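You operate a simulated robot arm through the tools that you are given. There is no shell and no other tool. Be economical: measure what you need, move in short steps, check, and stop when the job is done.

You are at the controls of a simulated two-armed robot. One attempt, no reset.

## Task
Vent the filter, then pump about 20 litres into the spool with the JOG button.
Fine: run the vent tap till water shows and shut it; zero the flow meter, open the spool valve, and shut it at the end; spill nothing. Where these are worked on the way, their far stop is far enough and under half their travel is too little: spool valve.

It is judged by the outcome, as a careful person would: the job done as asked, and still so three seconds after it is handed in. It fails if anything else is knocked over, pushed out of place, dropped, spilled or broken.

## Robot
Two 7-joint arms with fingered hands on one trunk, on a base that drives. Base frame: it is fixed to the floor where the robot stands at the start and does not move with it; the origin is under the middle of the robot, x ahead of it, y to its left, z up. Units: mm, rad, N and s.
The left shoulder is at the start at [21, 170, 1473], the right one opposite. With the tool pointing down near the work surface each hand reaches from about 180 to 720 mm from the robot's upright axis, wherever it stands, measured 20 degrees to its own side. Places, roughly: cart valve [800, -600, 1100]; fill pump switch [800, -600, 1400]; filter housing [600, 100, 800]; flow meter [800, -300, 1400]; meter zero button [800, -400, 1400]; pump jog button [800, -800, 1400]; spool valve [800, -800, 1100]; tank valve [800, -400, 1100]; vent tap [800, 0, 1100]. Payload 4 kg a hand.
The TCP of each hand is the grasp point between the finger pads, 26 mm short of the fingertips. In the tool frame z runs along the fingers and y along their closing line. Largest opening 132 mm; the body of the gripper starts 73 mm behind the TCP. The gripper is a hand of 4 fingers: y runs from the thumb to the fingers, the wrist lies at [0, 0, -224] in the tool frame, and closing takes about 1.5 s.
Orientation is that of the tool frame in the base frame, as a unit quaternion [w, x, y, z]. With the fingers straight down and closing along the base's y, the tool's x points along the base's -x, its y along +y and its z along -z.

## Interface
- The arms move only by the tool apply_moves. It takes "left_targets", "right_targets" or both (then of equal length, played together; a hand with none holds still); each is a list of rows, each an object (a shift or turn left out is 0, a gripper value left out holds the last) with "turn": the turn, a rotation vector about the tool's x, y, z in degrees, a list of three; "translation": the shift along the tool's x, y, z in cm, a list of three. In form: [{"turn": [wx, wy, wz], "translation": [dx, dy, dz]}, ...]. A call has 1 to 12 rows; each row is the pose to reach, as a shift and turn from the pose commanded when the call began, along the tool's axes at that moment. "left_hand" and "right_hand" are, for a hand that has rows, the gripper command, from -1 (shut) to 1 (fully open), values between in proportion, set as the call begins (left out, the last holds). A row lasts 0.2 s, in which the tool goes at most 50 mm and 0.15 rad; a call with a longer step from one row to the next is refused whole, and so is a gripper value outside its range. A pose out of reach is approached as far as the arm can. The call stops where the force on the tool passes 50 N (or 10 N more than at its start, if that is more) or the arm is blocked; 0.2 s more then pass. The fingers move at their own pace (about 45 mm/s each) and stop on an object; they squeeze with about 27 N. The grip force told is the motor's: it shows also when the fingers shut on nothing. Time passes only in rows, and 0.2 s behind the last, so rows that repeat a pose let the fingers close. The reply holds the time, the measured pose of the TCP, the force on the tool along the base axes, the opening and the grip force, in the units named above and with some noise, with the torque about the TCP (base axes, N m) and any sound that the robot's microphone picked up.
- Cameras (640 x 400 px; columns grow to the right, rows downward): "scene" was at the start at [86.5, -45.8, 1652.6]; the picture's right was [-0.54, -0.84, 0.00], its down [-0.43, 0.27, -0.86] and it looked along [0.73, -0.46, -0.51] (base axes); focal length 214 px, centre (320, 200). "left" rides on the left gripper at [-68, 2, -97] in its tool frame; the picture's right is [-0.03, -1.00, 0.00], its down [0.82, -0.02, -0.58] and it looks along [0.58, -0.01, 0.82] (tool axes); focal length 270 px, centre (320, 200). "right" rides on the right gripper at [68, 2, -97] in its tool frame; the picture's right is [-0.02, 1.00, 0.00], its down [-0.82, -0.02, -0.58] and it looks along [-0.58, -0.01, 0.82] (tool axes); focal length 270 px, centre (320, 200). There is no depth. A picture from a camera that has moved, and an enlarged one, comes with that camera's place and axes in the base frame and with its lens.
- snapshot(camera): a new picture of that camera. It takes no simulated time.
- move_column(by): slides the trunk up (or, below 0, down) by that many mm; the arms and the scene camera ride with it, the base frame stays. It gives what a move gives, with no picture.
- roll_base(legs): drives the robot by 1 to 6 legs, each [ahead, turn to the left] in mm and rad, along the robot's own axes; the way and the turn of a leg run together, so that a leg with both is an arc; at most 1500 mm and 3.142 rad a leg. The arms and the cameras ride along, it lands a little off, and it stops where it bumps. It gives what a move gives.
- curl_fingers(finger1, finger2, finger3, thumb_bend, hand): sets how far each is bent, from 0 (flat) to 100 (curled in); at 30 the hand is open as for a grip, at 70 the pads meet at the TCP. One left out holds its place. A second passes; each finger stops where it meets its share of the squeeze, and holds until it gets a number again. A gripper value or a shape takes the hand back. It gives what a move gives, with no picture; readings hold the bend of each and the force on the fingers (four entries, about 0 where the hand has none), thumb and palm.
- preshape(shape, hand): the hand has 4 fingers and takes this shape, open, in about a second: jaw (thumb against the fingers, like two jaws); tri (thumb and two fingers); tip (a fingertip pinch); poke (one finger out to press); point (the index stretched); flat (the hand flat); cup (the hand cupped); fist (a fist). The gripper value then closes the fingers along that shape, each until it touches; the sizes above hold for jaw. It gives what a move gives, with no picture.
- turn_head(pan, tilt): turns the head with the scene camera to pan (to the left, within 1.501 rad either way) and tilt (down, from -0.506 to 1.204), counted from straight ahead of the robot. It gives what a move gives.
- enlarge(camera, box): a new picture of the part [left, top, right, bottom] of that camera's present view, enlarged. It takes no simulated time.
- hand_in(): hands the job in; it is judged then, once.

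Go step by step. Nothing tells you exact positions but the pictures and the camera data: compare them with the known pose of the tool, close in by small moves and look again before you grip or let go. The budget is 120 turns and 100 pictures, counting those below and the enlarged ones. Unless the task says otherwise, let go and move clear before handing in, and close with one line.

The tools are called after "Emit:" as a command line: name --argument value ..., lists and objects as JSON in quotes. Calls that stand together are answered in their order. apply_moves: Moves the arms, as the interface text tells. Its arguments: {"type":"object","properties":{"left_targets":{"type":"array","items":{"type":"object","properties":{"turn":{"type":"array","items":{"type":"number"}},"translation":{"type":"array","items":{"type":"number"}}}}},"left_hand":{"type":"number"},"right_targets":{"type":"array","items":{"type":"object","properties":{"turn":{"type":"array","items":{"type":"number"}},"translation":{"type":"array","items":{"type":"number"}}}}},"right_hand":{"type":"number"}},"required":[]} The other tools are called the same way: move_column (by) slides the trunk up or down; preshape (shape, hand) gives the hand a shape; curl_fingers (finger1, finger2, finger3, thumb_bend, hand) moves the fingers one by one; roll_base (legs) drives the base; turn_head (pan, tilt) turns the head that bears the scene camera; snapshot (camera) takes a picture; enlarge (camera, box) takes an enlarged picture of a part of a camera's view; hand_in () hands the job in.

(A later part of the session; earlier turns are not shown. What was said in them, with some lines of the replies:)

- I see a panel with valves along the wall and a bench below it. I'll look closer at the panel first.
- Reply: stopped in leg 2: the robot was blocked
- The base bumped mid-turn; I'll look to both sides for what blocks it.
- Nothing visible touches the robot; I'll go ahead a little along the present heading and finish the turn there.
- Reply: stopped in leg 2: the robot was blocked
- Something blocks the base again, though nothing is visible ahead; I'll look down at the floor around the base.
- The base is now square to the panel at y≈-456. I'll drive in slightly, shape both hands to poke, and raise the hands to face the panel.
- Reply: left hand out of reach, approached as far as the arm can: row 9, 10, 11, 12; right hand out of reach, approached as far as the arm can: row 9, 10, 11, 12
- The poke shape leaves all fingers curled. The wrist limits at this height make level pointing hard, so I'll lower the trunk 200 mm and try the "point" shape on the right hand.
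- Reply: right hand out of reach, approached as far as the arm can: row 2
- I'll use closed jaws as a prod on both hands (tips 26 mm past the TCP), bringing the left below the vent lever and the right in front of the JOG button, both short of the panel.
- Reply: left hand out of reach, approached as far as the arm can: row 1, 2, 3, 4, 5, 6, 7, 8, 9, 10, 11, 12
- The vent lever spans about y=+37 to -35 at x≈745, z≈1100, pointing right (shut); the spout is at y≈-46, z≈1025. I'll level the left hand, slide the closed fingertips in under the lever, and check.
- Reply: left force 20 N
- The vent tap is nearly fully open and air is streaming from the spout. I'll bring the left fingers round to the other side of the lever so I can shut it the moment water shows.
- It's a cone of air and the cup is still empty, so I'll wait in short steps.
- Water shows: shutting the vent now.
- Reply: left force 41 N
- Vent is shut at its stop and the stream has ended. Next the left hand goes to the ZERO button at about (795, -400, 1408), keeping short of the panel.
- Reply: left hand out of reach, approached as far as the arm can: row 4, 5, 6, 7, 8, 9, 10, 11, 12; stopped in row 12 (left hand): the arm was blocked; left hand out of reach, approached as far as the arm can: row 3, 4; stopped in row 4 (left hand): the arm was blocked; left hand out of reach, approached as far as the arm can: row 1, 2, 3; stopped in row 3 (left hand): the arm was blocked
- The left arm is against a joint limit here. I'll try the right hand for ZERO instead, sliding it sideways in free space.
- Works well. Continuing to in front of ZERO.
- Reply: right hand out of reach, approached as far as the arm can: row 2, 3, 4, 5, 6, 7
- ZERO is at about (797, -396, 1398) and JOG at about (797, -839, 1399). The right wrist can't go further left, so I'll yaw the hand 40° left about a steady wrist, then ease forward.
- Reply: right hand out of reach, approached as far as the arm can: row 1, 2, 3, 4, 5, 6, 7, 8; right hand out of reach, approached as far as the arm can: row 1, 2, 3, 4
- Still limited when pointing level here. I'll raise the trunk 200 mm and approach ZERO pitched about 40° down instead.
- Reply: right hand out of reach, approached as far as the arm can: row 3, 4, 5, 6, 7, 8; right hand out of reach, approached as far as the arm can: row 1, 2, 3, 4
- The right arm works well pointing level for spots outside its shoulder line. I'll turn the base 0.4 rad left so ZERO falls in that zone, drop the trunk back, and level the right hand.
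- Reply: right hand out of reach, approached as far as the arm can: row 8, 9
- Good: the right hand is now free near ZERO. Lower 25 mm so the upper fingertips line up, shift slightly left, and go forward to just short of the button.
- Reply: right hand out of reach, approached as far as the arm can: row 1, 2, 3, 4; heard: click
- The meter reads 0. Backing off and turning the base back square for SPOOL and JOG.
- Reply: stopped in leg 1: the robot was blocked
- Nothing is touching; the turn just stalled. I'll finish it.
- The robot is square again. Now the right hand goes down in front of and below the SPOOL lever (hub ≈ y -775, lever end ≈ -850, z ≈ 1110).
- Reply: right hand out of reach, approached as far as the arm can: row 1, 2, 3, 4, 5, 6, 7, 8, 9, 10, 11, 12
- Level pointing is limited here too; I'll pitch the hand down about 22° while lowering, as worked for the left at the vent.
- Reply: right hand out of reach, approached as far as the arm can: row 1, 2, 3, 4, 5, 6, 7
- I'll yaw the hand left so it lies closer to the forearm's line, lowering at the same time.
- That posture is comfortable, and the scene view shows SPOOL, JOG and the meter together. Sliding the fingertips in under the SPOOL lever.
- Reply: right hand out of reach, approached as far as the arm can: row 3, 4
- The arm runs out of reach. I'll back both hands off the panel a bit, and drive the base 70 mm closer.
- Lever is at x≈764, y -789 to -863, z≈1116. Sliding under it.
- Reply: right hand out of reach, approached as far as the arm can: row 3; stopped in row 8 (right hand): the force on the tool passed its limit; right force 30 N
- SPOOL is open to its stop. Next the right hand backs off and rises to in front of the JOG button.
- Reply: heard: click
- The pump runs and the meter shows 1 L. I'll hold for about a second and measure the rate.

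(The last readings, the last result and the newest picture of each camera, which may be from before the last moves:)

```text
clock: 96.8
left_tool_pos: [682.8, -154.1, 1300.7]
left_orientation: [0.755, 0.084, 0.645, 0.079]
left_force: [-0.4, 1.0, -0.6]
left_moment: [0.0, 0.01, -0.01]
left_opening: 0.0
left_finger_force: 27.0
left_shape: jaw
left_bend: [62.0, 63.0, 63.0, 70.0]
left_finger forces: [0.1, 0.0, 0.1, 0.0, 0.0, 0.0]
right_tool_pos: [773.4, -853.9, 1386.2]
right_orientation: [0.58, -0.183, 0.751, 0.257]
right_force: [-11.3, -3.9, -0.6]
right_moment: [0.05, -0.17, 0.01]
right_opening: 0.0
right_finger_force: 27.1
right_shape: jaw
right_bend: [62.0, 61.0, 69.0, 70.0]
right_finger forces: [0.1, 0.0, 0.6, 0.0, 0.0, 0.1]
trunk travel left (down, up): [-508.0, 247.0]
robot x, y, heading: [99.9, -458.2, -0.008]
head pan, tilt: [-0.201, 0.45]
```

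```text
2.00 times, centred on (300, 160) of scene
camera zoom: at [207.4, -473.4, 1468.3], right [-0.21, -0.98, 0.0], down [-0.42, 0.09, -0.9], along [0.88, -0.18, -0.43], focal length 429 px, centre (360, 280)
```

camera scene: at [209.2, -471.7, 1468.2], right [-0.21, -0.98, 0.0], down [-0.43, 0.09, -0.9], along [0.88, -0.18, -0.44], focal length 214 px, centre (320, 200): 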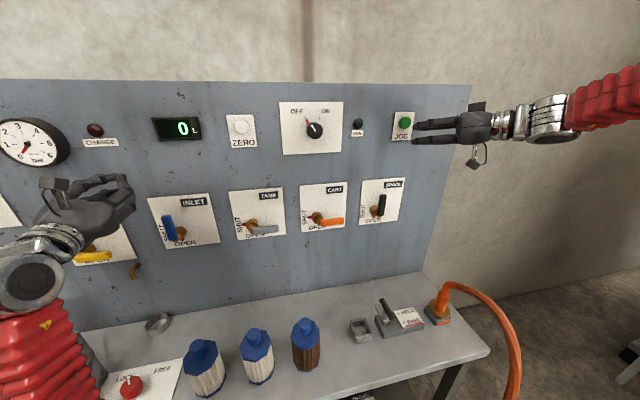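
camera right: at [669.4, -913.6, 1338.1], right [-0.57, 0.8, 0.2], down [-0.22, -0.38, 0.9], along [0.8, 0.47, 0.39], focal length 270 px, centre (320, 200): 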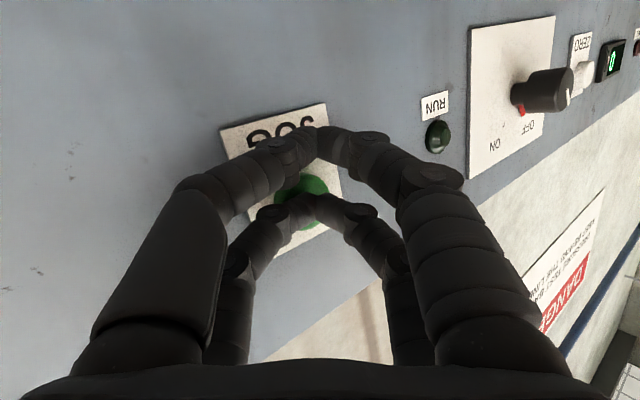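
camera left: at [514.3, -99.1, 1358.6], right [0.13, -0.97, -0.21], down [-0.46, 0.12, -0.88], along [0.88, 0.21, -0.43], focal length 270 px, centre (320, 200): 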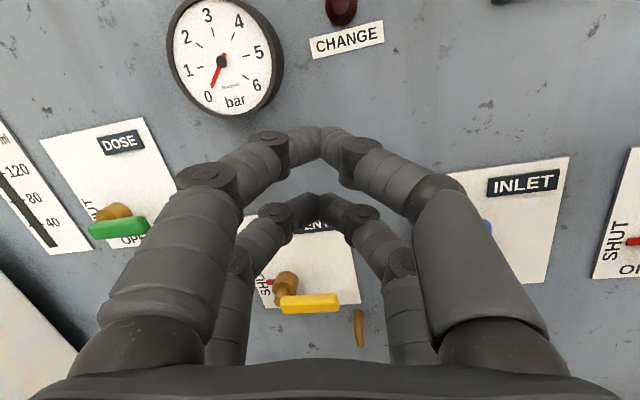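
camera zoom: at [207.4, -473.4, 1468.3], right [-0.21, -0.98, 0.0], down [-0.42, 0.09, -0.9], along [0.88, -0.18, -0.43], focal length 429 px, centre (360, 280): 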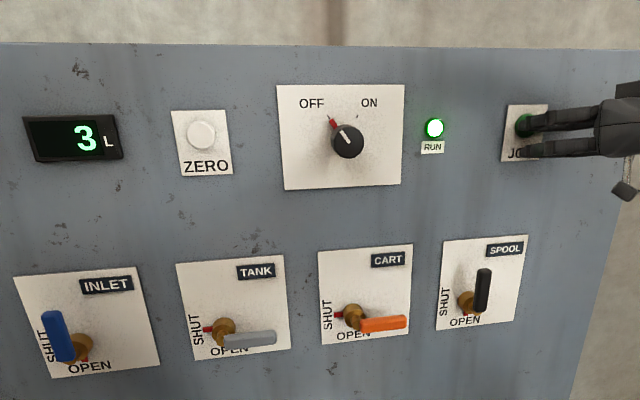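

Emit:
apply_moves --right_targets '[{"translation": [-0.05, 0, 0.15]}, {"translation": [-0.05, 0, 0.15]}, {"translation": [-0.05, 0, 0.15]}, {"translation": [-0.05, 0, 0.15]}, {"translation": [-0.05, 0, 0.15]}, {"translation": [-0.05, 0, 0.15]}, {"translation": [-0.05, 0, 0.15]}, {"translation": [-0.05, 0, 0.15]}, {"translation": [-0.05, 0, 0.15]}, {"translation": [-0.05, 0, 0.15]}, {"translation": [-0.05, 0, 0.15]}, {"translation": [-0.05, 0, 0.15]}]'

Emit:
enlarge --camera "scene" --box '[140, 80, 460, 240]'

```text
clock: 99.3
left_tool_pos: [682.8, -153.5, 1300.7]
left_orientation: [0.756, 0.086, 0.644, 0.079]
left_force: [-0.4, -0.2, 0.0]
left_moment: [0.03, -0.02, 0.0]
left_opening: 0.0
left_finger_force: 27.1
left_shape: jaw
left_bend: [62.0, 63.0, 63.0, 70.0]
left_finger forces: [0.0, 0.0, 0.1, 0.0, 0.1, 0.1]
right_tool_pos: [773.5, -852.7, 1386.4]
right_orientation: [0.581, -0.183, 0.75, 0.256]
right_force: [-12.0, -5.4, 1.9]
right_moment: [0.09, -0.2, -0.18]
right_opening: 0.0
right_finger_force: 27.5
right_shape: jaw
right_bend: [62.0, 60.0, 70.0, 70.0]
right_finger forces: [0.0, 0.0, 7.4, 0.0, 0.1, 0.1]
right hand out of reach, approached as far as the arm can: row 1, 2, 3, 4, 5, 6, 7, 8, 9, 10, 11, 12
trunk travel left (down, up): [-508.0, 247.0]
robot x, y, heading: [102.1, -458.5, -0.01]
head pan, tilt: [-0.201, 0.45]
```

```text
2.00 times, centred on (300, 160) of scene
camera zoom: at [206.8, -473.6, 1468.3], right [-0.21, -0.98, 0.0], down [-0.42, 0.09, -0.9], along [0.88, -0.18, -0.43], focal length 429 px, centre (360, 280)
```

zoom: 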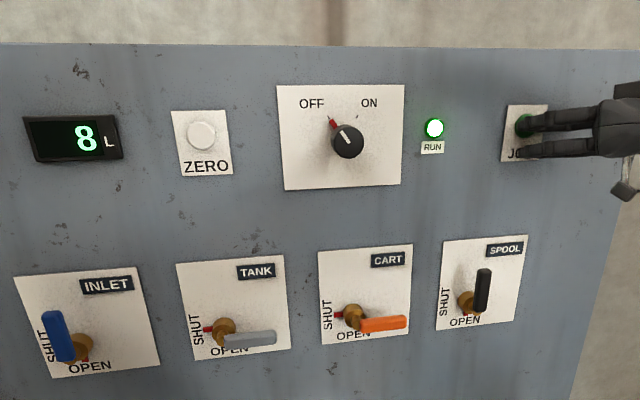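

Emit:
apply_moves --right_targets '[{}, {}, {}, {}, {}, {}, {}, {}, {}, {}, {}, {}]'

Emit:
enlarge --camera "scene" --box '[140, 80, 460, 240]'

```text
clock: 102.0
left_tool_pos: [682.8, -153.6, 1300.2]
left_orientation: [0.756, 0.085, 0.645, 0.079]
left_force: [0.6, -0.2, 0.1]
left_moment: [0.0, 0.0, 0.01]
left_opening: 0.0
left_finger_force: 27.1
left_shape: jaw
left_bend: [62.0, 63.0, 63.0, 70.0]
left_finger forces: [0.1, 0.1, 0.0, 0.1, 0.1, 0.0]
right_tool_pos: [773.9, -853.0, 1386.9]
right_orientation: [0.581, -0.184, 0.75, 0.257]
right_force: [-10.6, -5.0, 2.3]
right_moment: [0.05, -0.23, -0.16]
right_opening: 0.1
right_finger_force: 26.9
right_shape: jaw
right_bend: [62.0, 60.0, 70.0, 70.0]
right_finger forces: [0.0, 0.1, 7.4, 0.0, 0.0, 0.0]
trunk travel left (down, up): [-508.0, 247.0]
robot x, y, heading: [101.6, -454.8, -0.003]
head pan, tilt: [-0.201, 0.45]
```

```text
2.00 times, centred on (300, 160) of scene
camera zoom: at [206.8, -473.5, 1468.3], right [-0.21, -0.98, 0.0], down [-0.42, 0.09, -0.9], along [0.88, -0.18, -0.43], focal length 429 px, centre (360, 280)
```

zoom: 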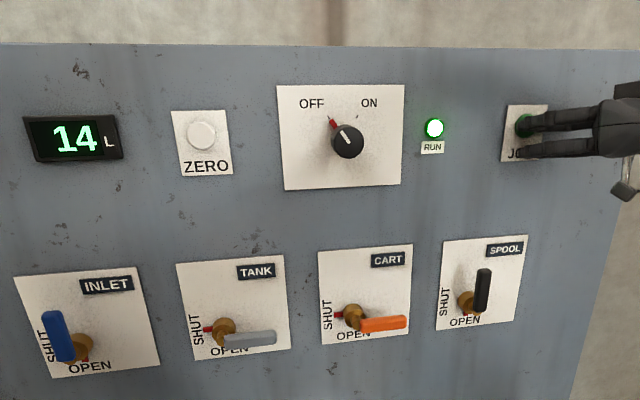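

Emit:
apply_moves --right_targets '[{}, {}, {}, {}, {}, {}, {}, {}]'

Emit:
enlarge --camera "scene" --box '[140, 80, 460, 240]'

```text
clock: 103.8
left_tool_pos: [683.8, -154.0, 1299.9]
left_orientation: [0.756, 0.085, 0.645, 0.08]
left_force: [0.0, -0.9, -1.8]
left_moment: [-0.01, 0.01, 0.02]
left_opening: 0.0
left_finger_force: 27.2
left_shape: jaw
left_bend: [62.0, 63.0, 63.0, 70.0]
left_finger forces: [0.0, 0.1, 0.0, 0.0, 0.0, 0.1]
right_tool_pos: [773.8, -853.2, 1386.4]
right_orientation: [0.581, -0.184, 0.75, 0.257]
right_force: [-11.3, -5.2, 2.5]
right_moment: [0.05, -0.23, -0.14]
right_opening: 0.0
right_finger_force: 26.8
right_shape: jaw
right_bend: [62.0, 60.0, 70.0, 70.0]
right_finger forces: [0.0, 0.0, 7.4, 0.1, 0.0, 0.0]
trunk travel left (down, up): [-508.0, 247.0]
robot x, y, heading: [100.5, -458.5, -0.002]
head pan, tilt: [-0.201, 0.45]
```

```text
2.00 times, centred on (300, 160) of scene
camera zoom: at [206.8, -473.5, 1468.3], right [-0.21, -0.98, 0.0], down [-0.42, 0.09, -0.9], along [0.88, -0.18, -0.43], focal length 429 px, centre (360, 280)
```

zoom: 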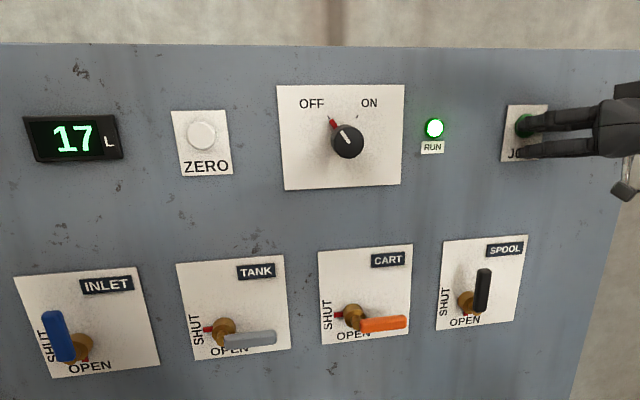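

Rate is 2.0 L/s; about 1.15 s more, then release.

Emit:
apply_moves --right_targets '[{}, {}, {}, {}, {}, {"translation": [1, 2.35, -3.1]}, {"translation": [1.5, 3.5, -4.6]}]'

Emit:
enlarge --camera "scene" --box '[140, 80, 460, 240]'

```text
clock: 105.3
left_tool_pos: [684.9, -153.0, 1298.5]
left_orientation: [0.755, 0.084, 0.646, 0.079]
left_force: [0.4, -0.6, 1.3]
left_moment: [0.03, -0.04, -0.02]
left_opening: 0.0
left_finger_force: 26.8
left_shape: jaw
left_bend: [62.0, 63.0, 63.0, 70.0]
left_finger forces: [0.0, 0.0, 0.0, 0.0, 0.0, 0.0]
right_tool_pos: [717.3, -851.1, 1386.8]
right_orientation: [0.577, -0.184, 0.753, 0.257]
right_force: [-0.7, 0.2, -0.6]
right_moment: [0.0, -0.02, 0.0]
right_opening: 0.3
right_finger_force: 26.9
right_shape: jaw
right_bend: [62.0, 60.0, 69.0, 70.0]
right_finger forces: [0.0, 0.1, 0.0, 0.0, 0.1, 0.0]
trunk travel left (down, up): [-508.0, 247.0]
robot x, y, heading: [99.5, -456.9, -0.009]
head pan, tilt: [-0.201, 0.45]
```

```text
2.00 times, centred on (300, 160) of scene
camera zoom: at [210.1, -472.4, 1468.1], right [-0.21, -0.98, 0.0], down [-0.43, 0.09, -0.9], along [0.88, -0.18, -0.44], focal length 429 px, centre (360, 280)
```

zoom: 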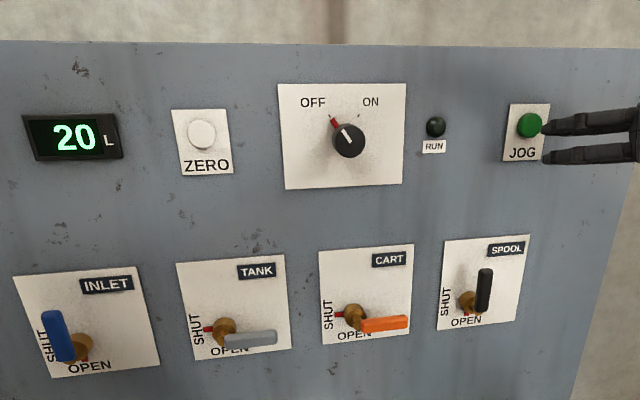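

20 L, pump stopped. Now to shut SPOOL: move the right hand to the left of the raised lever, staying in front of it for now.

Emit:
apply_moves --right_targets '[{"translation": [2.5, 1.5, -1]}, {"translation": [6, 2.5, 0.5]}, {"translation": [9.5, 3.5, 2.5]}, {"translation": [13, 4.5, 4.3]}, {"translation": [16.5, 5.3, 6.1]}, {"translation": [20, 6.1, 7.9]}]'

Emit:
enlarge --camera "scene" --box '[310, 130, 470, 250]'

Emit:
snapshot --camera "right"

```text
clock: 106.8
left_tool_pos: [686.1, -153.6, 1299.7]
left_orientation: [0.755, 0.086, 0.646, 0.078]
left_force: [-0.6, 0.2, 0.4]
left_moment: [-0.01, 0.01, 0.04]
left_opening: 0.0
left_finger_force: 26.8
left_shape: jaw
left_bend: [62.0, 63.0, 63.0, 70.0]
left_finger forces: [0.1, 0.0, 0.1, 0.0, 0.1, 0.1]
right_tool_pos: [690.6, -749.9, 1189.1]
right_orientation: [0.578, -0.183, 0.753, 0.258]
right_force: [-0.6, 0.0, -0.5]
right_moment: [0.0, 0.01, 0.02]
right_opening: 0.2
right_finger_force: 27.0
right_shape: jaw
right_bend: [62.0, 60.0, 69.0, 70.0]
right_finger forces: [0.0, 0.0, 0.1, 0.0, 0.0, 0.0]
trunk travel left (down, up): [-508.0, 247.0]
robot x, y, heading: [99.5, -455.6, -0.009]
head pan, tilt: [-0.201, 0.45]
```

```text
3.33 times, centred on (390, 190) of scene
camera zoom: at [210.6, -473.0, 1468.0], right [-0.21, -0.98, 0.0], down [-0.43, 0.09, -0.9], along [0.88, -0.18, -0.44], focal length 715 px, centre (87, 233)
```

zoom: 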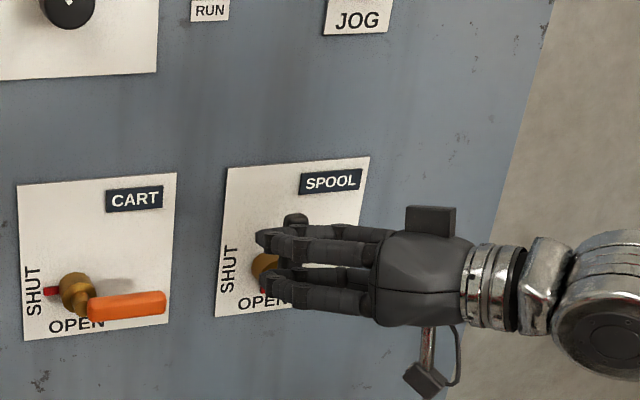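

```text
19 pictures are left
camera right: at [597.9, -805.9, 1141.6], right [-0.57, 0.8, 0.2], down [-0.22, -0.38, 0.9], along [0.8, 0.46, 0.39], focal length 270 px, centre (320, 200)
```

right: 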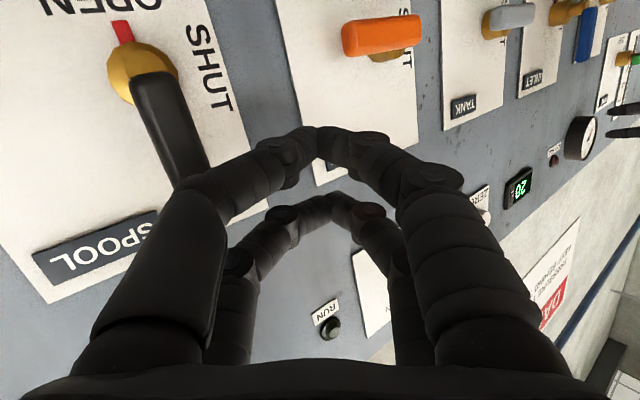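

With this yaw the finger arch would strike the lever, so I'll lower the trunk 130 mm and swing the hand back to point straight at the panel, staying well clear of it.

Emit:
move_column --by -130

Emit:
apply_moves --right_targets '[{"translation": [-2.4, 0.6, -0.8]}, {"translation": [-5, 1.3, -1.5]}, {"turn": [6, 0, 0], "translation": [-7.5, 2, -2.3]}, {"turn": [12, 0, 0], "translation": [-10, 2.6, -3.1]}, {"turn": [18, 0, 0], "translation": [-12.2, 3.2, -3.8]}, {"turn": [24, 0, 0], "translation": [-12.2, 3.2, -3.8]}, {"turn": [30, 0, 0], "translation": [-12.2, 3.2, -3.8]}, {"turn": [36, 0, 0], "translation": [-12.2, 3.2, -3.8]}]'

Emit:
enlarge --camera "scene" --box '[290, 80, 490, 230]'

Emit:
snapshot --camera "right"

```text
clock: 108.3
left_tool_pos: [684.7, -153.5, 1169.7]
left_orientation: [0.755, 0.085, 0.645, 0.079]
left_force: [-0.9, -0.6, -0.4]
left_moment: [0.04, -0.02, 0.03]
left_opening: 0.0
left_finger_force: 27.1
left_shape: jaw
left_bend: [62.0, 63.0, 63.0, 70.0]
left_finger forces: [0.1, 0.0, 0.0, 0.0, 0.1, 0.0]
right_tool_pos: [687.8, -752.2, 1059.0]
right_orientation: [0.578, -0.184, 0.752, 0.257]
right_force: [-1.3, -0.4, 0.7]
right_moment: [-0.01, 0.0, 0.01]
right_opening: 0.2
right_finger_force: 26.9
right_shape: jaw
right_bend: [62.0, 60.0, 69.0, 70.0]
right_finger forces: [0.0, 0.0, 0.1, 0.0, 0.0, 0.1]
trunk travel left (down, up): [-378.0, 377.0]
robot x, y, heading: [100.5, -456.2, -0.013]
head pan, tilt: [-0.201, 0.45]
```

```text
clock: 110.1
left_tool_pos: [684.2, -151.5, 1168.1]
left_orientation: [0.755, 0.085, 0.646, 0.078]
left_force: [-0.2, -0.5, 0.0]
left_moment: [0.0, -0.02, 0.01]
left_opening: 0.1
left_finger_force: 27.2
left_shape: jaw
left_bend: [62.0, 63.0, 63.0, 70.0]
left_finger forces: [0.0, 0.1, 0.1, 0.0, 0.0, 0.1]
right_tool_pos: [673.9, -750.5, 1189.6]
right_orientation: [0.606, 0.004, 0.795, 0.01]
right_force: [-0.1, -0.8, -0.1]
right_moment: [0.0, 0.03, 0.0]
right_opening: 0.0
right_finger_force: 26.5
right_shape: jaw
right_bend: [62.0, 60.0, 69.0, 70.0]
right_finger forces: [0.0, 0.1, 0.1, 0.1, 0.0, 0.0]
trunk travel left (down, up): [-378.0, 377.0]
robot x, y, heading: [102.6, -460.0, -0.007]
head pan, tilt: [-0.201, 0.45]
```

```text
2.67 times, centred on (390, 155) of scene
camera zoom: at [233.4, -472.4, 1337.0], right [-0.21, -0.98, 0.0], down [-0.43, 0.09, -0.9], along [0.88, -0.18, -0.44], focal length 572 px, centre (133, 320)
```

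zoom: 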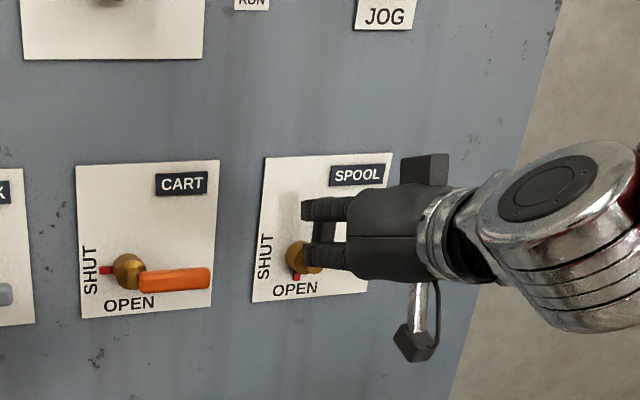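

```text
17 pictures are left
camera right: at [564.4, -748.4, 1148.1], right [0.0, 1.0, 0.05], down [-0.34, -0.04, 0.94], along [0.94, -0.02, 0.34], focal length 270 px, centre (320, 200)
```

right: 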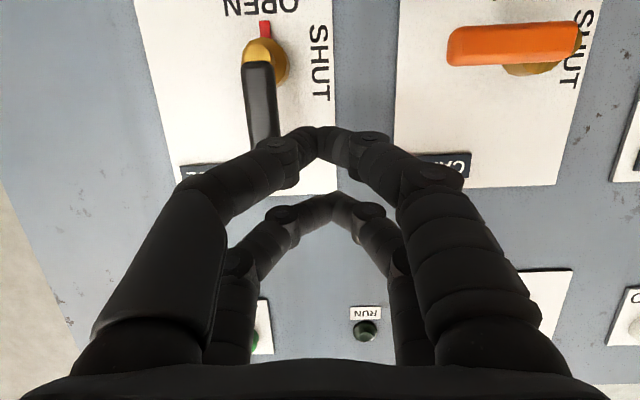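

Now it points straight in and the lever is clearly to its right (y≈-790). Moving in beside it.

Emit:
apply_moves --right_targets '[{"translation": [0, 0.85, 0]}, {"translation": [-0.8, 0.85, 2.8]}, {"translation": [-1.6, 0.85, 5.6]}, {"translation": [-2.45, 0.85, 8.45]}]'

Emit:
snapshot --camera "right"

```text
clock: 111.1
left_tool_pos: [685.7, -152.9, 1168.3]
left_orientation: [0.755, 0.085, 0.645, 0.08]
left_force: [-0.5, -0.7, -0.5]
left_moment: [-0.02, -0.02, 0.0]
left_opening: 0.0
left_finger_force: 27.6
left_shape: jaw
left_bend: [62.0, 63.0, 63.0, 70.0]
left_finger forces: [0.1, 0.1, 0.0, 0.1, 0.0, 0.0]
right_tool_pos: [761.5, -740.1, 1189.6]
right_orientation: [0.605, 0.004, 0.796, 0.013]
right_force: [-0.8, -0.4, -0.9]
right_moment: [0.0, -0.01, 0.0]
right_opening: 0.3
right_finger_force: 27.5
right_shape: jaw
right_bend: [62.0, 60.0, 69.0, 70.0]
right_finger forces: [0.0, 0.0, 0.1, 0.0, 0.1, 0.0]
trunk travel left (down, up): [-378.0, 377.0]
robot x, y, heading: [101.4, -457.4, -0.006]
head pan, tilt: [-0.201, 0.45]
```

```text
16 pictures are left
camera right: at [651.3, -739.0, 1148.8], right [0.0, 1.0, 0.05], down [-0.34, -0.05, 0.94], along [0.94, -0.02, 0.34], focal length 270 px, centre (320, 200)
```

right: 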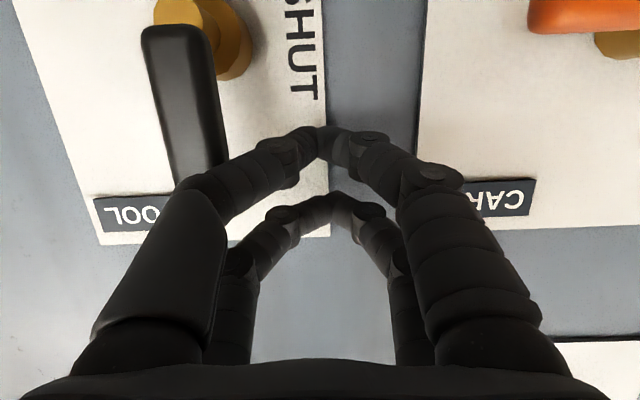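

Emit:
apply_moves --right_targets '[{"translation": [0, -2.2, 0]}, {"translation": [-0.41, -3.5, -0.1]}, {"translation": [-0.51, -5, -0.14]}, {"translation": [-0.22, -6.4, -0.06]}, {"translation": [0.4, -7.6, 0.1]}, {"translation": [1.42, -8.7, 0.4]}, {"translation": [2.58, -9.4, 0.7]}, {"translation": [3.25, -9.7, 0.9]}, {"translation": [4, -9.8, 1.1]}]'

Emit:
enlarge --camera "scene" --box '[290, 80, 490, 230]'

```text
clock: 113.1
left_tool_pos: [682.6, -151.9, 1170.5]
left_orientation: [0.756, 0.084, 0.645, 0.079]
left_force: [0.4, 0.4, -0.1]
left_moment: [0.0, 0.03, 0.02]
left_opening: 0.0
left_finger_force: 26.6
left_shape: jaw
left_bend: [62.0, 63.0, 63.0, 70.0]
left_finger forces: [0.1, 0.1, 0.1, 0.0, 0.0, 0.2]
right_tool_pos: [762.7, -835.2, 1157.1]
right_orientation: [0.611, 0.003, 0.791, 0.011]
right_force: [7.1, 1.6, 27.6]
right_moment: [0.27, -0.24, -0.05]
right_opening: 0.0
right_finger_force: 26.8
right_shape: jaw
right_bend: [62.0, 60.0, 69.0, 70.0]
right_finger forces: [2.3, 0.0, 0.0, 0.1, 0.3, 0.0]
trunk travel left (down, up): [-378.0, 377.0]
robot x, y, heading: [101.7, -456.4, -0.005]
head pan, tilt: [-0.201, 0.45]
```

```text
2.67 times, centred on (390, 155) of scene
camera zoom: at [230.9, -471.0, 1337.8], right [-0.21, -0.98, 0.0], down [-0.43, 0.09, -0.9], along [0.88, -0.19, -0.43], focal length 572 px, centre (133, 320)
```

zoom: 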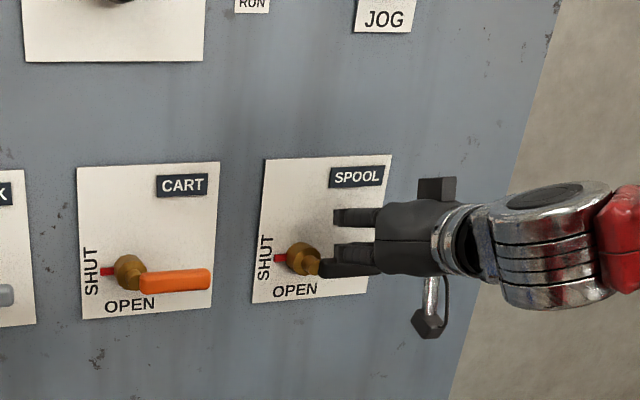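

SPOOL is back at its shut stop. One more firm press, then lift off and back clear.

Emit:
apply_moves --right_targets '[{"translation": [0.4, 0, 0.1]}, {"translation": [0.4, 0, 0.1]}]'

Emit:
apply_moves --right_targets '[{"translation": [-2, 0, -0.5]}, {"translation": [-2.5, 0, -4]}, {"translation": [-2, 0, -8]}, {"translation": [-2, 0, -12]}]'

Emit:
snapshot --camera "scene"

Emit:
enlarge --camera "scene" --box '[290, 80, 490, 230]'

```text
clock: 113.7
left_tool_pos: [682.4, -150.4, 1171.2]
left_orientation: [0.756, 0.084, 0.644, 0.078]
left_force: [0.9, -0.5, -0.6]
left_moment: [0.02, -0.01, -0.01]
left_opening: 0.1
left_finger_force: 27.6
left_shape: jaw
left_bend: [62.0, 63.0, 63.0, 70.0]
left_finger forces: [0.0, 0.0, 0.0, 0.0, 0.0, 0.1]
right_tool_pos: [762.4, -836.2, 1156.4]
right_orientation: [0.614, 0.003, 0.789, 0.012]
right_force: [8.9, -2.9, 43.8]
right_moment: [0.35, -0.41, -0.12]
right_opening: 0.1
right_finger_force: 27.2
right_shape: jaw
right_bend: [62.0, 60.0, 69.0, 70.0]
right_finger forces: [62.3, 0.1, 0.0, 0.0, 0.4, 0.1]
trunk travel left (down, up): [-378.0, 377.0]
robot x, y, heading: [99.8, -455.4, -0.006]
head pan, tilt: [-0.201, 0.45]
```

```text
clock: 114.7
left_tool_pos: [684.1, -152.8, 1170.8]
left_orientation: [0.756, 0.085, 0.645, 0.078]
left_force: [-0.2, 0.8, 0.0]
left_moment: [0.0, 0.02, -0.06]
left_opening: 0.1
left_finger_force: 27.2
left_shape: jaw
left_bend: [62.0, 63.0, 63.0, 70.0]
left_finger forces: [0.0, 0.0, 0.0, 0.1, 0.1, 0.0]
right_tool_pos: [650.8, -837.3, 1194.4]
right_orientation: [0.606, 0.005, 0.796, 0.011]
right_force: [-0.3, -0.2, 0.8]
right_moment: [0.0, 0.02, -0.01]
right_opening: 0.1
right_finger_force: 27.1
right_shape: jaw
right_bend: [62.0, 60.0, 69.0, 70.0]
right_finger forces: [0.1, 0.1, 0.0, 0.0, 0.1, 0.1]
trunk travel left (down, up): [-378.0, 377.0]
robot x, y, heading: [101.1, -456.4, -0.006]
head pan, tilt: [-0.201, 0.45]
```

```text
14 pictures are left
camera scene: at [231.3, -472.6, 1337.3], right [-0.21, -0.98, 0.0], down [-0.43, 0.09, -0.9], along [0.88, -0.18, -0.43], focal length 214 px, centre (320, 200)
```

scene: 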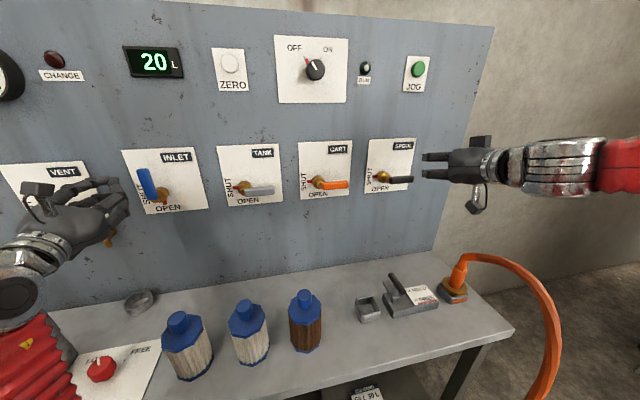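

```text
2.67 times, centred on (390, 155) of scene
camera zoom: at [231.3, -472.6, 1337.3], right [-0.21, -0.98, 0.0], down [-0.43, 0.09, -0.9], along [0.88, -0.18, -0.43], focal length 572 px, centre (133, 320)
```

zoom: 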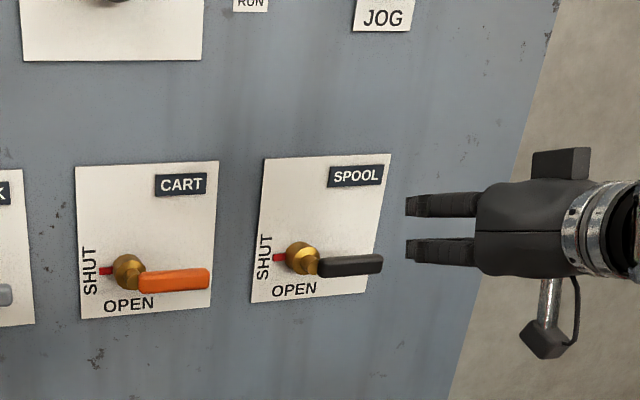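

SPOOL is shut and the meter reads 20 L. I'll pull the left hand back a little and check the vent side once.

Emit:
apply_moves --left_targets '[{"translation": [0, 0, -2.5]}, {"translation": [0, 0, -5]}]'

Emit:
turn_head --pan 0.5 --tilt 0.6

Emit:
snapshot --camera "scene"

Emit:
snapshot --camera "left"

```text
clock: 115.3
left_tool_pos: [635.3, -151.4, 1160.8]
left_orientation: [0.755, 0.086, 0.645, 0.079]
left_force: [0.1, -0.7, -0.3]
left_moment: [0.0, 0.06, 0.02]
left_opening: 0.1
left_finger_force: 27.0
left_shape: jaw
left_bend: [62.0, 63.0, 63.0, 70.0]
left_finger forces: [0.0, 0.1, 0.0, 0.0, 0.0, 0.0]
right_tool_pos: [652.4, -838.3, 1194.7]
right_orientation: [0.606, 0.003, 0.795, 0.013]
right_force: [-0.1, -0.8, -0.2]
right_moment: [-0.01, -0.01, 0.05]
right_opening: 0.2
right_finger_force: 26.7
right_shape: jaw
right_bend: [62.0, 60.0, 69.0, 70.0]
right_finger forces: [0.0, 0.0, 0.0, 0.1, 0.1, 0.0]
trunk travel left (down, up): [-378.0, 377.0]
robot x, y, heading: [97.6, -456.5, -0.007]
head pan, tilt: [-0.201, 0.45]
```

```text
clock: 116.4
left_tool_pos: [636.6, -150.0, 1160.5]
left_orientation: [0.755, 0.085, 0.645, 0.079]
left_force: [0.2, -0.2, -0.2]
left_moment: [-0.01, -0.01, 0.0]
left_opening: 0.0
left_finger_force: 26.9
left_shape: jaw
left_bend: [62.0, 63.0, 63.0, 70.0]
left_finger forces: [0.0, 0.0, 0.0, 0.0, 0.0, 0.0]
right_tool_pos: [652.5, -838.8, 1194.5]
right_orientation: [0.605, 0.003, 0.796, 0.013]
right_force: [-0.4, 0.1, -0.4]
right_moment: [0.0, -0.01, 0.01]
right_opening: 0.0
right_finger_force: 26.5
right_shape: jaw
right_bend: [62.0, 60.0, 69.0, 70.0]
right_finger forces: [0.0, 0.0, 0.1, 0.0, 0.1, 0.0]
trunk travel left (down, up): [-378.0, 377.0]
robot x, y, heading: [98.2, -454.2, -0.009]
head pan, tilt: [0.499, 0.6]
```

```text
12 pictures are left
camera scene: at [220.8, -412.1, 1323.5], right [0.47, -0.88, 0.0], down [-0.5, -0.27, -0.82], along [0.73, 0.39, -0.57], focal length 214 px, centre (320, 200)
```

scene: 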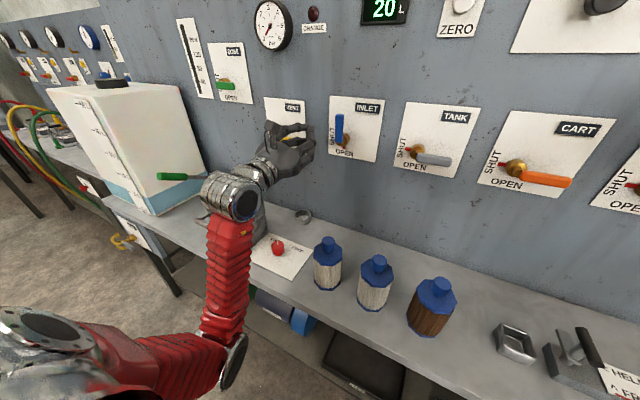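

```text
11 pictures are left
camera left: at [530.0, -163.0, 1212.8], right [0.01, -0.98, -0.21], down [-0.44, 0.18, -0.88], along [0.9, 0.1, -0.43], focal length 270 px, centre (320, 200)
```

left: 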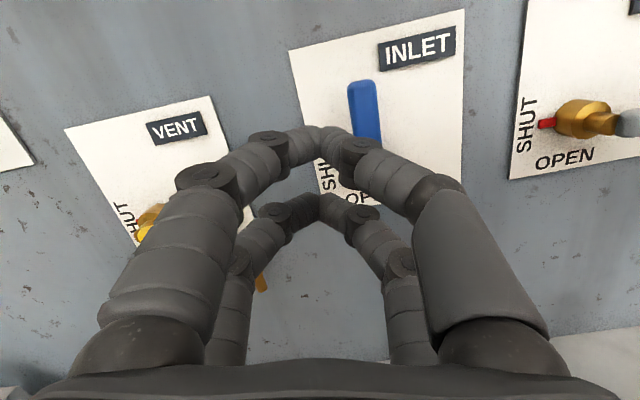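

Everything stands in place: the vent is shut and dry, SPOOL is shut, the pump is off, and both hands are clear. Handing in.

Emit:
hand_in

```text
The job is handed in.
```

The filter is vented and its tap shut; the meter was zeroed and shows 20 L pumped into the spool with JOG. The spool valve is shut again, and I saw nothing spilled or moved.
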